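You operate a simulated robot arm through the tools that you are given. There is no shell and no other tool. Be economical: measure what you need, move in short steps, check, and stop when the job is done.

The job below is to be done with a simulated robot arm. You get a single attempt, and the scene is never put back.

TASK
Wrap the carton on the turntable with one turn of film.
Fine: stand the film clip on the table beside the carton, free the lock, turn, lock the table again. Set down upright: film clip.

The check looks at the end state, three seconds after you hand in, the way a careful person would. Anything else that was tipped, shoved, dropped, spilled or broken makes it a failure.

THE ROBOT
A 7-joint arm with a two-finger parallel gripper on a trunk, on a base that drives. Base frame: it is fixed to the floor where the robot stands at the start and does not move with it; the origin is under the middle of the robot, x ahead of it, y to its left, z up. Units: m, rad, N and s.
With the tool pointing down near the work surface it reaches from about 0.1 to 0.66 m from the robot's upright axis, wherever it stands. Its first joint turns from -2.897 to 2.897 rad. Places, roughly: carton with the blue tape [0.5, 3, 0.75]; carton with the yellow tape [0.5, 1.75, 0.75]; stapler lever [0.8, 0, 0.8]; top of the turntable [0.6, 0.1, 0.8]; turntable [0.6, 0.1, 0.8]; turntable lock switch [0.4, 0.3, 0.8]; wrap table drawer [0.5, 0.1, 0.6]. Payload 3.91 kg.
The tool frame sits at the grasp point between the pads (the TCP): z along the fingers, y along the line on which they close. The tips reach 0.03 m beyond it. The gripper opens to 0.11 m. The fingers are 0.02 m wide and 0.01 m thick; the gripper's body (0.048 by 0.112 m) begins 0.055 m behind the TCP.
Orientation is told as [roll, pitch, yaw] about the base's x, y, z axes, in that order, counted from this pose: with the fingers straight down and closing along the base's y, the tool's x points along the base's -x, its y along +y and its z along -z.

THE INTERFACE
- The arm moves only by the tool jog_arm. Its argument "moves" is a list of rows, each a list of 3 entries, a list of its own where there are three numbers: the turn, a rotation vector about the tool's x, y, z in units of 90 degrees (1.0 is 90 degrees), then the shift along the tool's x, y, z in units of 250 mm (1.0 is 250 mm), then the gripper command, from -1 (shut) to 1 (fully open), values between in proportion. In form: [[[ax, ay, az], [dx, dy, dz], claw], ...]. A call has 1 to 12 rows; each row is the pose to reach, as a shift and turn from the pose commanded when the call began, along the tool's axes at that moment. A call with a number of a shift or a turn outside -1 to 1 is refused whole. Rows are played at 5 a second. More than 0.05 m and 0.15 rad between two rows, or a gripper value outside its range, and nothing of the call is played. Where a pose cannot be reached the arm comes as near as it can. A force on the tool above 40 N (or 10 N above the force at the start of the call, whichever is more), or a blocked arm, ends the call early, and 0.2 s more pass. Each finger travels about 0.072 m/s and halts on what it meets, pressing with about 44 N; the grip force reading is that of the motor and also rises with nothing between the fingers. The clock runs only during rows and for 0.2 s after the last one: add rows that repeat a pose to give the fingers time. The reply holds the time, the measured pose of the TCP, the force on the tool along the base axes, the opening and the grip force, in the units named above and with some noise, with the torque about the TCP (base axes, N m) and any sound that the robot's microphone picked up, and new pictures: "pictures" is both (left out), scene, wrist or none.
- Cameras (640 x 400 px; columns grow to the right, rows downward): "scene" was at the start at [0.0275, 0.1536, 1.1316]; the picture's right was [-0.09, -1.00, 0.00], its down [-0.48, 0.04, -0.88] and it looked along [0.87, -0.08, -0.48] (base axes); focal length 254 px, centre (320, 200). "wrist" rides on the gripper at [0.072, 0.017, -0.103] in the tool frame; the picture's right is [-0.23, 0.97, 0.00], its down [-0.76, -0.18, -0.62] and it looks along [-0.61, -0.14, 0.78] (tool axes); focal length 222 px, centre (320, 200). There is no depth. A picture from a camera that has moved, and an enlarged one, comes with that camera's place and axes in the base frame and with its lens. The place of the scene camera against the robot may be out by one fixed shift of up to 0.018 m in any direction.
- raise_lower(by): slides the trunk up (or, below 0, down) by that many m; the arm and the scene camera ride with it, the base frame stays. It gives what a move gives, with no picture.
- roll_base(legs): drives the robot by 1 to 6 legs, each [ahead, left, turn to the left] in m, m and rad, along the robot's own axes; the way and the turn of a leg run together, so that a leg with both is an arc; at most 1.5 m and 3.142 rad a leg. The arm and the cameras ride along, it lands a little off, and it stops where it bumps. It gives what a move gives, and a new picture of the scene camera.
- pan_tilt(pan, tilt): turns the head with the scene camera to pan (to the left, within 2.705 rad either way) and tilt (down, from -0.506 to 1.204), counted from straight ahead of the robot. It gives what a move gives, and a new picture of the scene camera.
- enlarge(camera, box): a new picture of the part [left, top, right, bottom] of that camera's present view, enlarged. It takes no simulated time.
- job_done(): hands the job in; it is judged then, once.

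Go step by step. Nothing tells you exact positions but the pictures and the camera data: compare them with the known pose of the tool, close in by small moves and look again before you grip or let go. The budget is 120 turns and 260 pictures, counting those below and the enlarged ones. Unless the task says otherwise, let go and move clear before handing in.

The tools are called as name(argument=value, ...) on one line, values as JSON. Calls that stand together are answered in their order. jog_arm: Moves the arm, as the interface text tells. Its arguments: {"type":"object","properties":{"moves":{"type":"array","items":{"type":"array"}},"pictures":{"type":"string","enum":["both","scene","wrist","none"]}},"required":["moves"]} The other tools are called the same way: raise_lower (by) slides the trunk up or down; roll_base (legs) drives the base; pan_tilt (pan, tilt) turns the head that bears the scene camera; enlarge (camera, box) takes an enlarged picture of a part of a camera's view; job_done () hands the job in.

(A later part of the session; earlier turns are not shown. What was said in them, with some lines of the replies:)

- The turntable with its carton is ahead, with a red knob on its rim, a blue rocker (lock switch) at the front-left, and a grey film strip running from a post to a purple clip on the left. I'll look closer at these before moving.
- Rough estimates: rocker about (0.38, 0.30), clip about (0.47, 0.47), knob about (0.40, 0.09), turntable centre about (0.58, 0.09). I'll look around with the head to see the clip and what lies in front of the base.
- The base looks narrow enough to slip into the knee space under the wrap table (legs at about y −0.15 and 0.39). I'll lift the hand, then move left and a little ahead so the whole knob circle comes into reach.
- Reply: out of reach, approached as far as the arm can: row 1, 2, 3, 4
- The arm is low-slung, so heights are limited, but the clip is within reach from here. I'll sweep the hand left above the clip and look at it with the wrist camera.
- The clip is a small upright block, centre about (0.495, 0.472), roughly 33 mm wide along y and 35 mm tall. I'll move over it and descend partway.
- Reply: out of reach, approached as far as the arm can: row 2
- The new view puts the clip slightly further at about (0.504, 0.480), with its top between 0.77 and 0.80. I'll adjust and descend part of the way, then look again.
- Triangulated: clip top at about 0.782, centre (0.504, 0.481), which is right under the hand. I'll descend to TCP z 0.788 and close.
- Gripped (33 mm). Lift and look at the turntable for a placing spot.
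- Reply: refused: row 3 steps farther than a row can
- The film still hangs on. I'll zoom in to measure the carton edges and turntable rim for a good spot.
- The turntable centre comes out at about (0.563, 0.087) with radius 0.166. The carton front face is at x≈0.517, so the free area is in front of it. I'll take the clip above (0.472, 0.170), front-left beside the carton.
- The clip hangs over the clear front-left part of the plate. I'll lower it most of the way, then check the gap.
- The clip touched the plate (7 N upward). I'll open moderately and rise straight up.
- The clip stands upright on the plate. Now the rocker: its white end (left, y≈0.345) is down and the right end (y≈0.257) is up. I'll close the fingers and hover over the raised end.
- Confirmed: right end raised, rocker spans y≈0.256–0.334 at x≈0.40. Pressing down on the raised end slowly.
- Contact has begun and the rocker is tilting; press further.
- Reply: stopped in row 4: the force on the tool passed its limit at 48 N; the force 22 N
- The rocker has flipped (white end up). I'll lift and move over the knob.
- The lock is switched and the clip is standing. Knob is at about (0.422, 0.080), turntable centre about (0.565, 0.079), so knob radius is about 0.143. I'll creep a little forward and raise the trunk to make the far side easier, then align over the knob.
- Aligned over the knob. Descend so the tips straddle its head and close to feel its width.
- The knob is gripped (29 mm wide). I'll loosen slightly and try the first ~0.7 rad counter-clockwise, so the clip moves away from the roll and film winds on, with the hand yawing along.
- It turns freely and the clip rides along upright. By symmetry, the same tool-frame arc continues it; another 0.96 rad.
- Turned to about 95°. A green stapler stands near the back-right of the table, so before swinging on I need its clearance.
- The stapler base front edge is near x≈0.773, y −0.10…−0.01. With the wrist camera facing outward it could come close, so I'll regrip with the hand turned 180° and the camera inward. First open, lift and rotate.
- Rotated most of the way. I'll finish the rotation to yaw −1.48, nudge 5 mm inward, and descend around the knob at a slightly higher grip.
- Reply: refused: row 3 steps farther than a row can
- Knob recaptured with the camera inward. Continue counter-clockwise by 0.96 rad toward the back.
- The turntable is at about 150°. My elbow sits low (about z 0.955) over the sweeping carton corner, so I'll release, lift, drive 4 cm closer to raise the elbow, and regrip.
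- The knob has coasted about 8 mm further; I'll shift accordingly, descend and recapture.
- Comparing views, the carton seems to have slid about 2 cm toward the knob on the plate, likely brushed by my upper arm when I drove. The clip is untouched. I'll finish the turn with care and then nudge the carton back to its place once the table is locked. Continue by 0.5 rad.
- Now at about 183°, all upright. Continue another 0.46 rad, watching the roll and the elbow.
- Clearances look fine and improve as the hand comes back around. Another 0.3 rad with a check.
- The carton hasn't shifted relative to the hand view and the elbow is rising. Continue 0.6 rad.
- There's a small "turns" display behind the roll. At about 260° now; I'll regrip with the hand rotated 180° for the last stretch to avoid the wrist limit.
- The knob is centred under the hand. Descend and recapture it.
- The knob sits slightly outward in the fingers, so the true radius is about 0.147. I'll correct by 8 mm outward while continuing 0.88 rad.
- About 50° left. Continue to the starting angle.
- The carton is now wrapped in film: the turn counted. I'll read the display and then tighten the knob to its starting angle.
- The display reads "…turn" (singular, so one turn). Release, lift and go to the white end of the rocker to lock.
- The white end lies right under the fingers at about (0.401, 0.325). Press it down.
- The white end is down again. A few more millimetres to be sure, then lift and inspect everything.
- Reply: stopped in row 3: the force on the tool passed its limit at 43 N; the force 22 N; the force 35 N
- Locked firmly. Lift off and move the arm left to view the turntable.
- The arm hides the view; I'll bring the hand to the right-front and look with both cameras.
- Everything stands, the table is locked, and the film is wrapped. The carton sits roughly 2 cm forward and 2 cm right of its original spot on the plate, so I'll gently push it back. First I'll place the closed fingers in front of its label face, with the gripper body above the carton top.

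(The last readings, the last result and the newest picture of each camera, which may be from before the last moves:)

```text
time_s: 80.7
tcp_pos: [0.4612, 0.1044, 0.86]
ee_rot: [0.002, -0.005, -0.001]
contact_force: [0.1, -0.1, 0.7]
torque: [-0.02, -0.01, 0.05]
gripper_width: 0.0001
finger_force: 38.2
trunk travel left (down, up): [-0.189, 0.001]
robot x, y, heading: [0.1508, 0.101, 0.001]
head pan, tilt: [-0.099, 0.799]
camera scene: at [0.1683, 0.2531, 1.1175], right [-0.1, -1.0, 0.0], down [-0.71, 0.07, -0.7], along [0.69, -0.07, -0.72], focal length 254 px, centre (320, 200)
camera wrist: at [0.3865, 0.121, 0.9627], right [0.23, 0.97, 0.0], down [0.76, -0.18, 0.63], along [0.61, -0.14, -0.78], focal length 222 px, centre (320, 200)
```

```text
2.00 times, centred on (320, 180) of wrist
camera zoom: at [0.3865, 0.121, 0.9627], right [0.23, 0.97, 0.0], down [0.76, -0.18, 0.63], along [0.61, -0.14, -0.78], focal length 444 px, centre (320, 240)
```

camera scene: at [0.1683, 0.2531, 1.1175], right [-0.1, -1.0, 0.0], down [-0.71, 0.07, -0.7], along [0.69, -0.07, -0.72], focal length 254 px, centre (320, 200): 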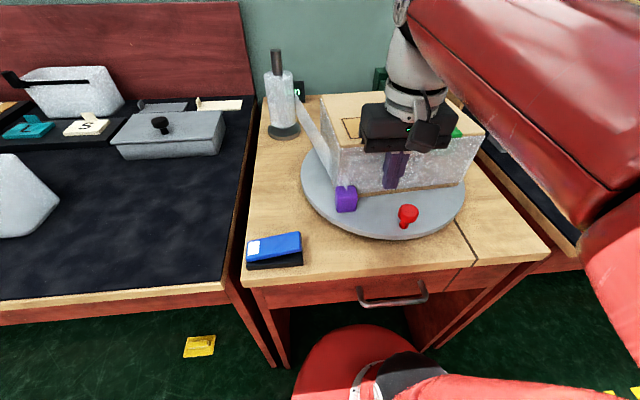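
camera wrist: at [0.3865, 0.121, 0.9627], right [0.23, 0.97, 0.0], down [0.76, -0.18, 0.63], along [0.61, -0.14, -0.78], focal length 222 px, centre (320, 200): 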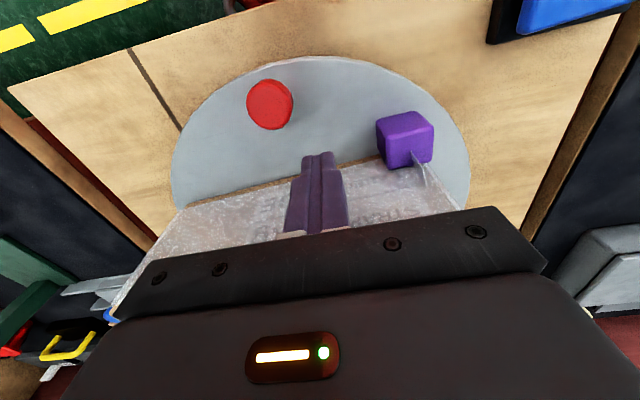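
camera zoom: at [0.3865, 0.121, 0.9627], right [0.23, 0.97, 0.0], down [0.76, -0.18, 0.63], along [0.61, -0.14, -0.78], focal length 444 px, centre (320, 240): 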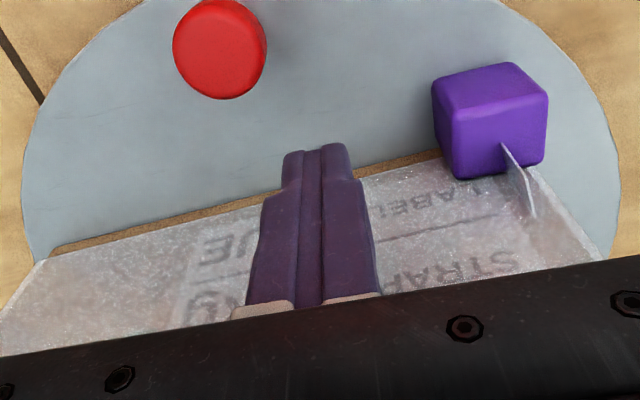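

Fingers are clear of the face, knob and clip. Push gently in +x in small steps.

jog_arm(moves=[[[0, 0, 0], [-0.05, 0, 0], -1], [[0, 0, 0], [-0.09, 0, 0], -1], [[0, 0, 0], [-0.11, 0, 0], -1], [[0, 0, 0], [-0.13, 0, 0], -1], [[0, 0, 0], [-0.145, 0, 0], -1], [[0, 0, 0], [-0.145, 0, 0], -1]], pictures="both")

enlarge(camera="wrist", box=[160, 80, 480, 280])

```text
time_s: 82.1
tcp_pos: [0.4954, 0.1049, 0.862]
ee_rot: [0.002, -0.008, 0.0]
contact_force: [-1.6, 0.2, 0.1]
torque: [0.01, -0.03, 0.06]
gripper_width: 0.0
finger_force: 37.9
trunk travel left (down, up): [-0.189, 0.001]
robot x, y, heading: [0.1537, 0.0934, -0.002]
head pan, tilt: [-0.099, 0.799]
camera scene: at [0.1682, 0.2531, 1.1175], right [-0.1, -1.0, 0.0], down [-0.71, 0.07, -0.7], along [0.69, -0.07, -0.72], focal length 254 px, centre (320, 200)
camera wrist: at [0.4228, 0.121, 0.9643], right [0.23, 0.97, 0.0], down [0.76, -0.18, 0.63], along [0.61, -0.14, -0.78], focal length 222 px, centre (320, 200)
```

scene: 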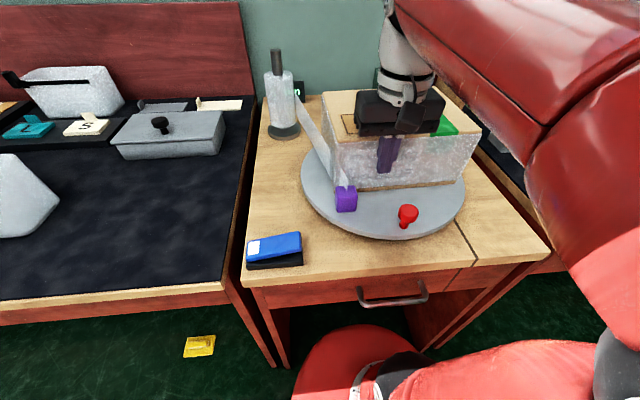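
wrist: 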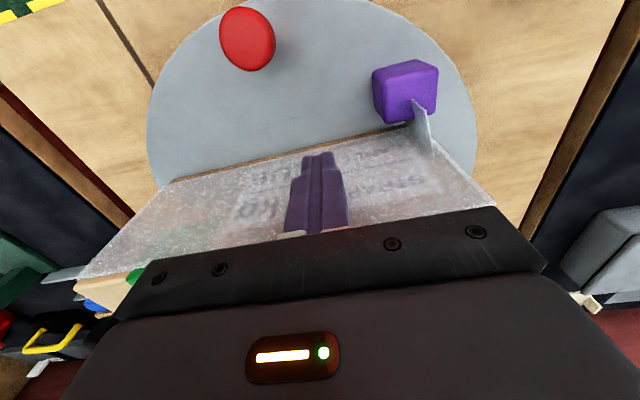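

```text
2.00 times, centred on (320, 180) of wrist
camera zoom: at [0.4228, 0.121, 0.9643], right [0.23, 0.97, 0.0], down [0.76, -0.18, 0.63], along [0.61, -0.14, -0.78], focal length 444 px, centre (320, 240)
```

zoom: 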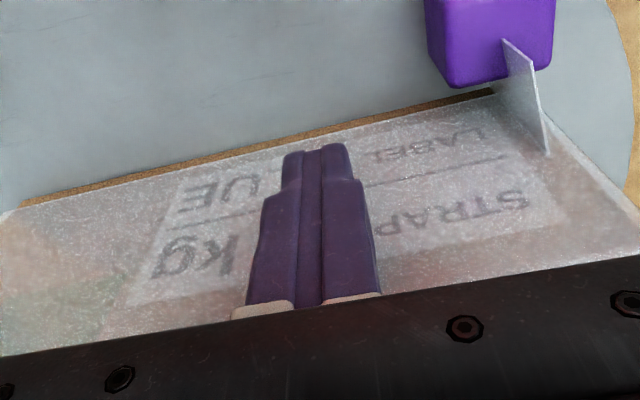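

The face has straightened and moved to x≈0.507. I'll shift to the carton's middle and push the last ~8 mm.

jog_arm(moves=[[[0, 0, 0], [0.05, 0, 0], -1], [[0, 0, 0], [0.05, -0.12, 0], -1], [[0, 0, 0], [0.05, -0.15, 0], -1], [[0, 0, 0], [0.0, -0.15, 0], -1], [[0, 0, 0], [-0.02, -0.15, 0], -1], [[0, 0, 0], [-0.037, -0.15, 0], -1], [[0, 0, 0], [-0.037, -0.15, 0], -1]], pictures="wrist")

enlarge(camera="wrist", box=[160, 80, 480, 280])

```text
time_s: 83.7
tcp_pos: [0.5043, 0.0676, 0.8622]
ee_rot: [0.0, -0.006, -0.001]
contact_force: [-2.5, -1.2, 0.8]
torque: [0.04, -0.02, 0.05]
gripper_width: 0.0
finger_force: 37.5
trunk travel left (down, up): [-0.189, 0.001]
robot x, y, heading: [0.1496, 0.0993, -0.002]
head pan, tilt: [-0.099, 0.799]
camera wrist: at [0.4312, 0.0832, 0.9647], right [0.23, 0.97, 0.0], down [0.76, -0.18, 0.63], along [0.61, -0.14, -0.78], focal length 222 px, centre (320, 200)
```

wrist: 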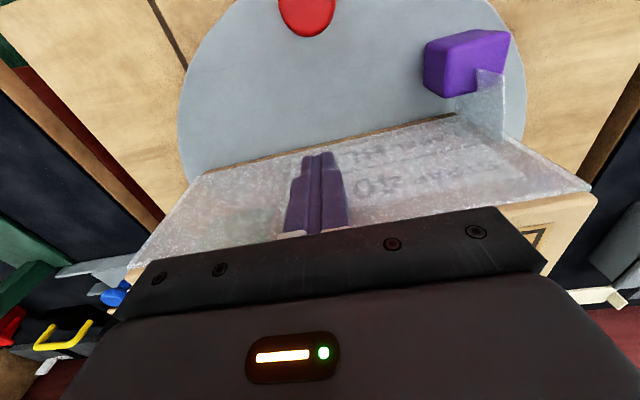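

```text
2.00 times, centred on (320, 180) of wrist
camera zoom: at [0.4312, 0.0832, 0.9647], right [0.23, 0.97, 0.0], down [0.76, -0.18, 0.63], along [0.61, -0.14, -0.78], focal length 444 px, centre (320, 240)
```

zoom: 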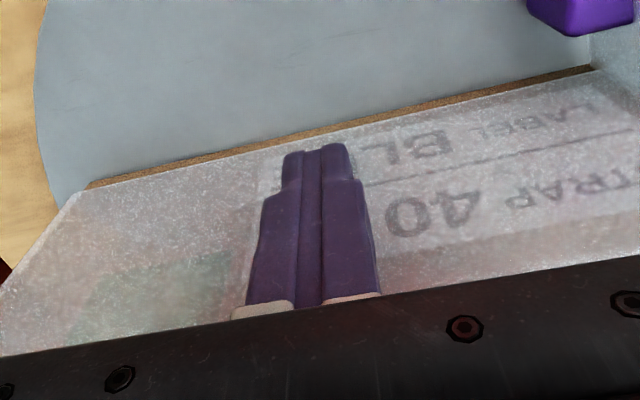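

The face is at x≈0.516, straight. The carton is still about 2.2 cm too far to −y, so I'll go around to its right side at mid-depth.

jog_arm(moves=[[[0, 0, 0], [0.1, 0, -0.04], -1], [[0, 0, 0], [0.16, 0, -0.14], -1], [[0, 0, 0], [0.16, -0.18, -0.14], -1], [[0, 0, 0], [0.16, -0.36, -0.14], -1], [[0, 0, 0], [0.16, -0.54, -0.14], -1], [[0, 0, 0], [0.16, -0.71, -0.14], -1], [[0, 0, 0], [0.0, -0.71, -0.14], -1], [[0, 0, 0], [-0.16, -0.71, -0.14], -1], [[0, 0, 0], [-0.3, -0.71, -0.14], -1], [[0, 0, 0], [-0.425, -0.71, -0.14], -1], [[0, 0, 0], [-0.425, -0.71, -0.07], -1], [[0, 0, 0], [-0.425, -0.71, 0], -1]], pictures="both")

enlarge(camera="wrist", box=[160, 60, 480, 260])

enlarge(camera="scene", box=[280, 60, 500, 260])

```text
time_s: 86.3
tcp_pos: [0.612, -0.1111, 0.8608]
ee_rot: [0.003, -0.006, -0.001]
contact_force: [0.6, 0.0, 0.2]
torque: [-0.03, 0.02, 0.01]
gripper_width: 0.0
finger_force: 37.8
trunk travel left (down, up): [-0.189, 0.001]
robot x, y, heading: [0.1539, 0.0992, -0.001]
head pan, tilt: [-0.099, 0.799]
camera scene: at [0.1684, 0.253, 1.1176], right [-0.1, -1.0, 0.0], down [-0.71, 0.07, -0.7], along [0.69, -0.07, -0.72], focal length 254 px, centre (320, 200)
camera wrist: at [0.5386, -0.0954, 0.9644], right [0.23, 0.97, 0.0], down [0.76, -0.18, 0.63], along [0.61, -0.14, -0.78], focal length 222 px, centre (320, 200)
```

scene: 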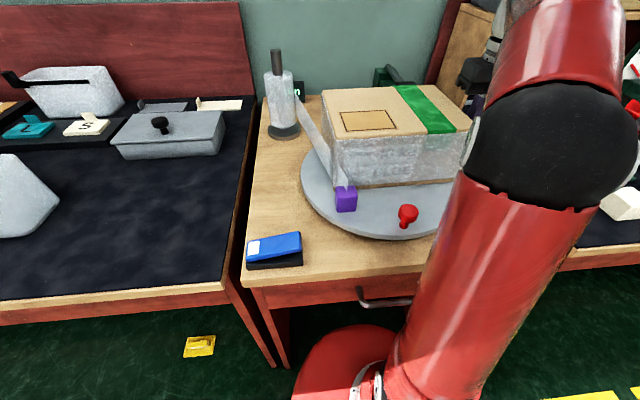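
wrist: 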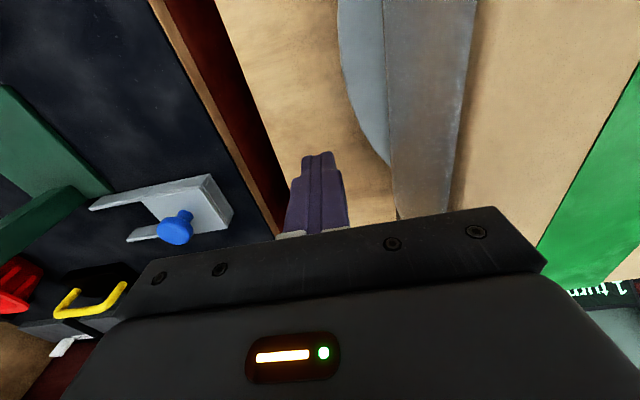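

```text
2.00 times, centred on (320, 160) of wrist
camera zoom: at [0.5386, -0.0954, 0.9644], right [0.23, 0.97, 0.0], down [0.76, -0.18, 0.63], along [0.61, -0.14, -0.78], focal length 444 px, centre (320, 280)
```

zoom: 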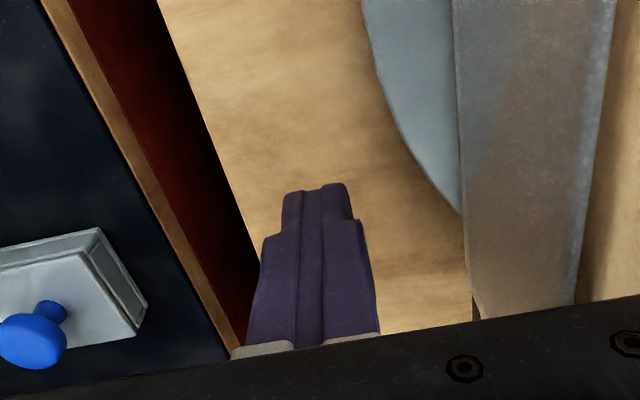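

```text
2.00 times, centred on (390, 160) of scene
camera zoom: at [0.1684, 0.253, 1.1176], right [-0.1, -1.0, 0.0], down [-0.71, 0.07, -0.7], along [0.69, -0.07, -0.72], focal length 508 px, centre (180, 280)
```

zoom: 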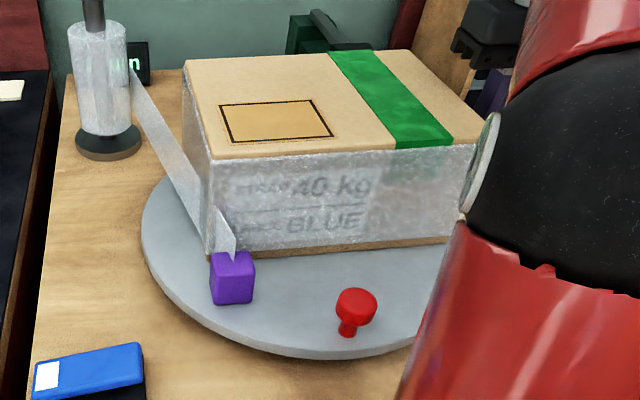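

The display shows "1 turn". The side face is at y≈−0.053; push it about 2.2 cm toward +y in small steps.

jog_arm(moves=[[[0, 0, 0], [0, 0.09, 0], -1], [[0, 0, 0], [0, 0.16, 0], -1], [[0, 0, 0], [0, 0.19, 0], -1], [[0, 0, 0], [0, 0.21, 0], -1], [[0, 0, 0], [0, 0.23, 0], -1], [[0, 0, 0], [0, 0.25, 0], -1], [[0, 0, 0], [0, 0.265, 0], -1], [[0, 0, 0], [0, 0.265, 0], -1]], pictures="both")

enlarge(camera="scene", box=[280, 60, 500, 260])

```text
time_s: 88.1
tcp_pos: [0.6115, -0.0443, 0.8616]
ee_rot: [0.001, -0.004, 0.001]
contact_force: [-1.3, -0.6, -0.2]
torque: [0.01, 0.0, 0.03]
gripper_width: 0.0
finger_force: 37.6
trunk travel left (down, up): [-0.189, 0.001]
robot x, y, heading: [0.1519, 0.1, 0.001]
head pan, tilt: [-0.099, 0.799]
camera scene: at [0.1684, 0.2529, 1.1176], right [-0.1, -1.0, 0.0], down [-0.71, 0.07, -0.7], along [0.69, -0.07, -0.72], focal length 254 px, centre (320, 200)
camera wrist: at [0.5377, -0.0281, 0.9643], right [0.23, 0.97, 0.0], down [0.76, -0.18, 0.63], along [0.61, -0.14, -0.78], focal length 222 px, centre (320, 200)
```

scene: 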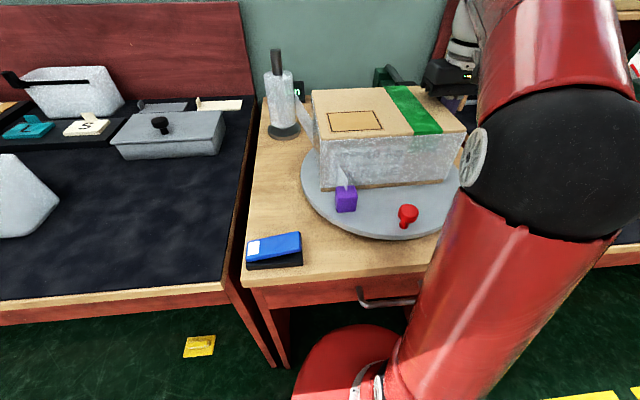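
wrist: 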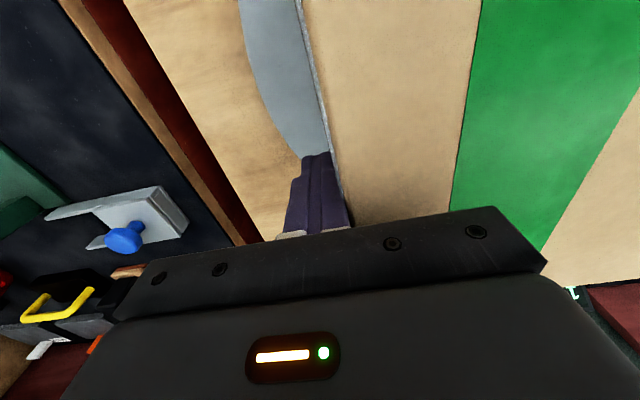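

```text
2.00 times, centred on (390, 160) of scene
camera zoom: at [0.1684, 0.2529, 1.1176], right [-0.1, -1.0, 0.0], down [-0.71, 0.07, -0.7], along [0.69, -0.07, -0.72], focal length 508 px, centre (180, 280)
```

zoom: 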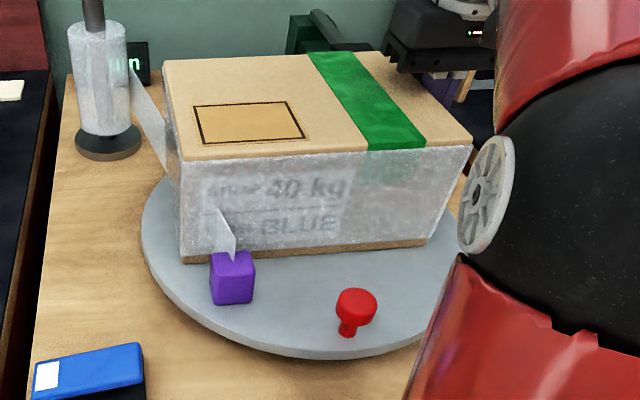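

The carton is back within a few millimetres of its original spot. Retreat the way I came and take a final look.

jog_arm(moves=[[[0, 0, 0], [0, -0.1, 0], -1], [[0, 0, 0], [0, -0.26, 0], -1], [[0, 0, 0], [0, -0.28, -0.14], -1], [[0, 0, 0], [0.16, -0.28, -0.14], -1], [[0, 0, 0], [0.34, -0.28, -0.14], -1], [[0, 0, 0], [0.52, -0.28, -0.14], -1], [[0, 0, 0], [0.7, -0.28, -0.14], -1], [[0, 0, 0], [0.88, -0.2, -0.14], -1], [[0, 0, 0], [0.96, -0.04, -0.14], -1], [[0, 0, 0], [0.96, -0.04, -0.14], -1]], pictures="both")

enlarge(camera="scene", box=[230, 40, 500, 280])

```text
time_s: 90.3
tcp_pos: [0.3701, -0.0541, 0.8934]
ee_rot: [0.002, -0.005, 0.0]
contact_force: [-1.1, 0.3, 0.7]
torque: [-0.02, -0.02, 0.0]
gripper_width: 0.0003
finger_force: 38.2
trunk travel left (down, up): [-0.189, 0.001]
robot x, y, heading: [0.1541, 0.0996, 0.004]
head pan, tilt: [-0.099, 0.799]
camera scene: at [0.1683, 0.253, 1.1175], right [-0.1, -1.0, 0.0], down [-0.71, 0.07, -0.7], along [0.69, -0.07, -0.72], focal length 254 px, centre (320, 200)
camera wrist: at [0.297, -0.0382, 0.9963], right [0.23, 0.97, 0.0], down [0.76, -0.18, 0.63], along [0.61, -0.14, -0.78], focal length 222 px, centre (320, 200)
```

scene: 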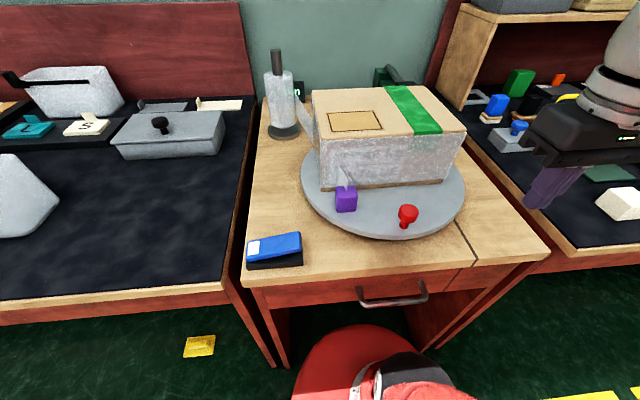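
wrist: 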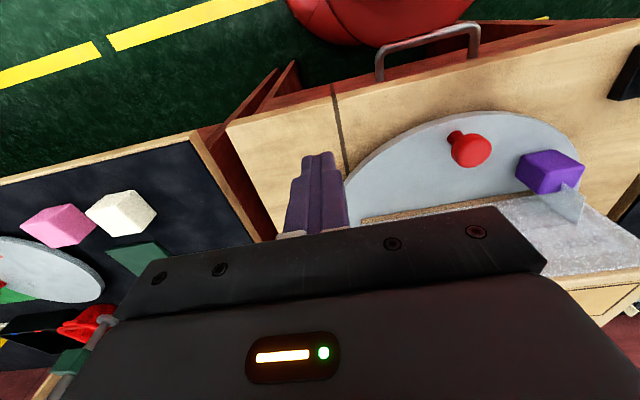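

```text
1.67 times, centred on (365, 160) of scene
camera zoom: at [0.1683, 0.253, 1.1175], right [-0.1, -1.0, 0.0], down [-0.71, 0.07, -0.7], along [0.69, -0.07, -0.72], focal length 423 px, centre (245, 267)
```

zoom: 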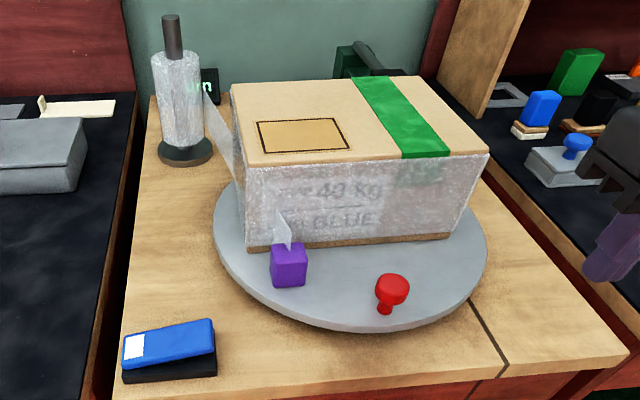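

The carton is wrapped and in its place, the clip stands upright, the rocker is back in the locked position, and the hand is clear. Handing in.

job_done()

```text
The job is handed in.
```

I wrapped the carton with one turn of film and handed the job in; the turntable display read "1 turn".

- **Film clip:** it stands upright on the turntable, in front of the carton near its left corner.
- **Lock:** I freed it before turning. Afterwards I pressed the rocker back to its starting, locked position.
- **Carton moved:** my arm most likely brushed it partway through the turn. It ended about 2 to 3 cm off its spot on the plate. After locking the table I pushed it back, and by the camera it now sits within about 8 mm of where it started.

In the last picture nothing else looked tipped or moved, and the hand is clear of the table.
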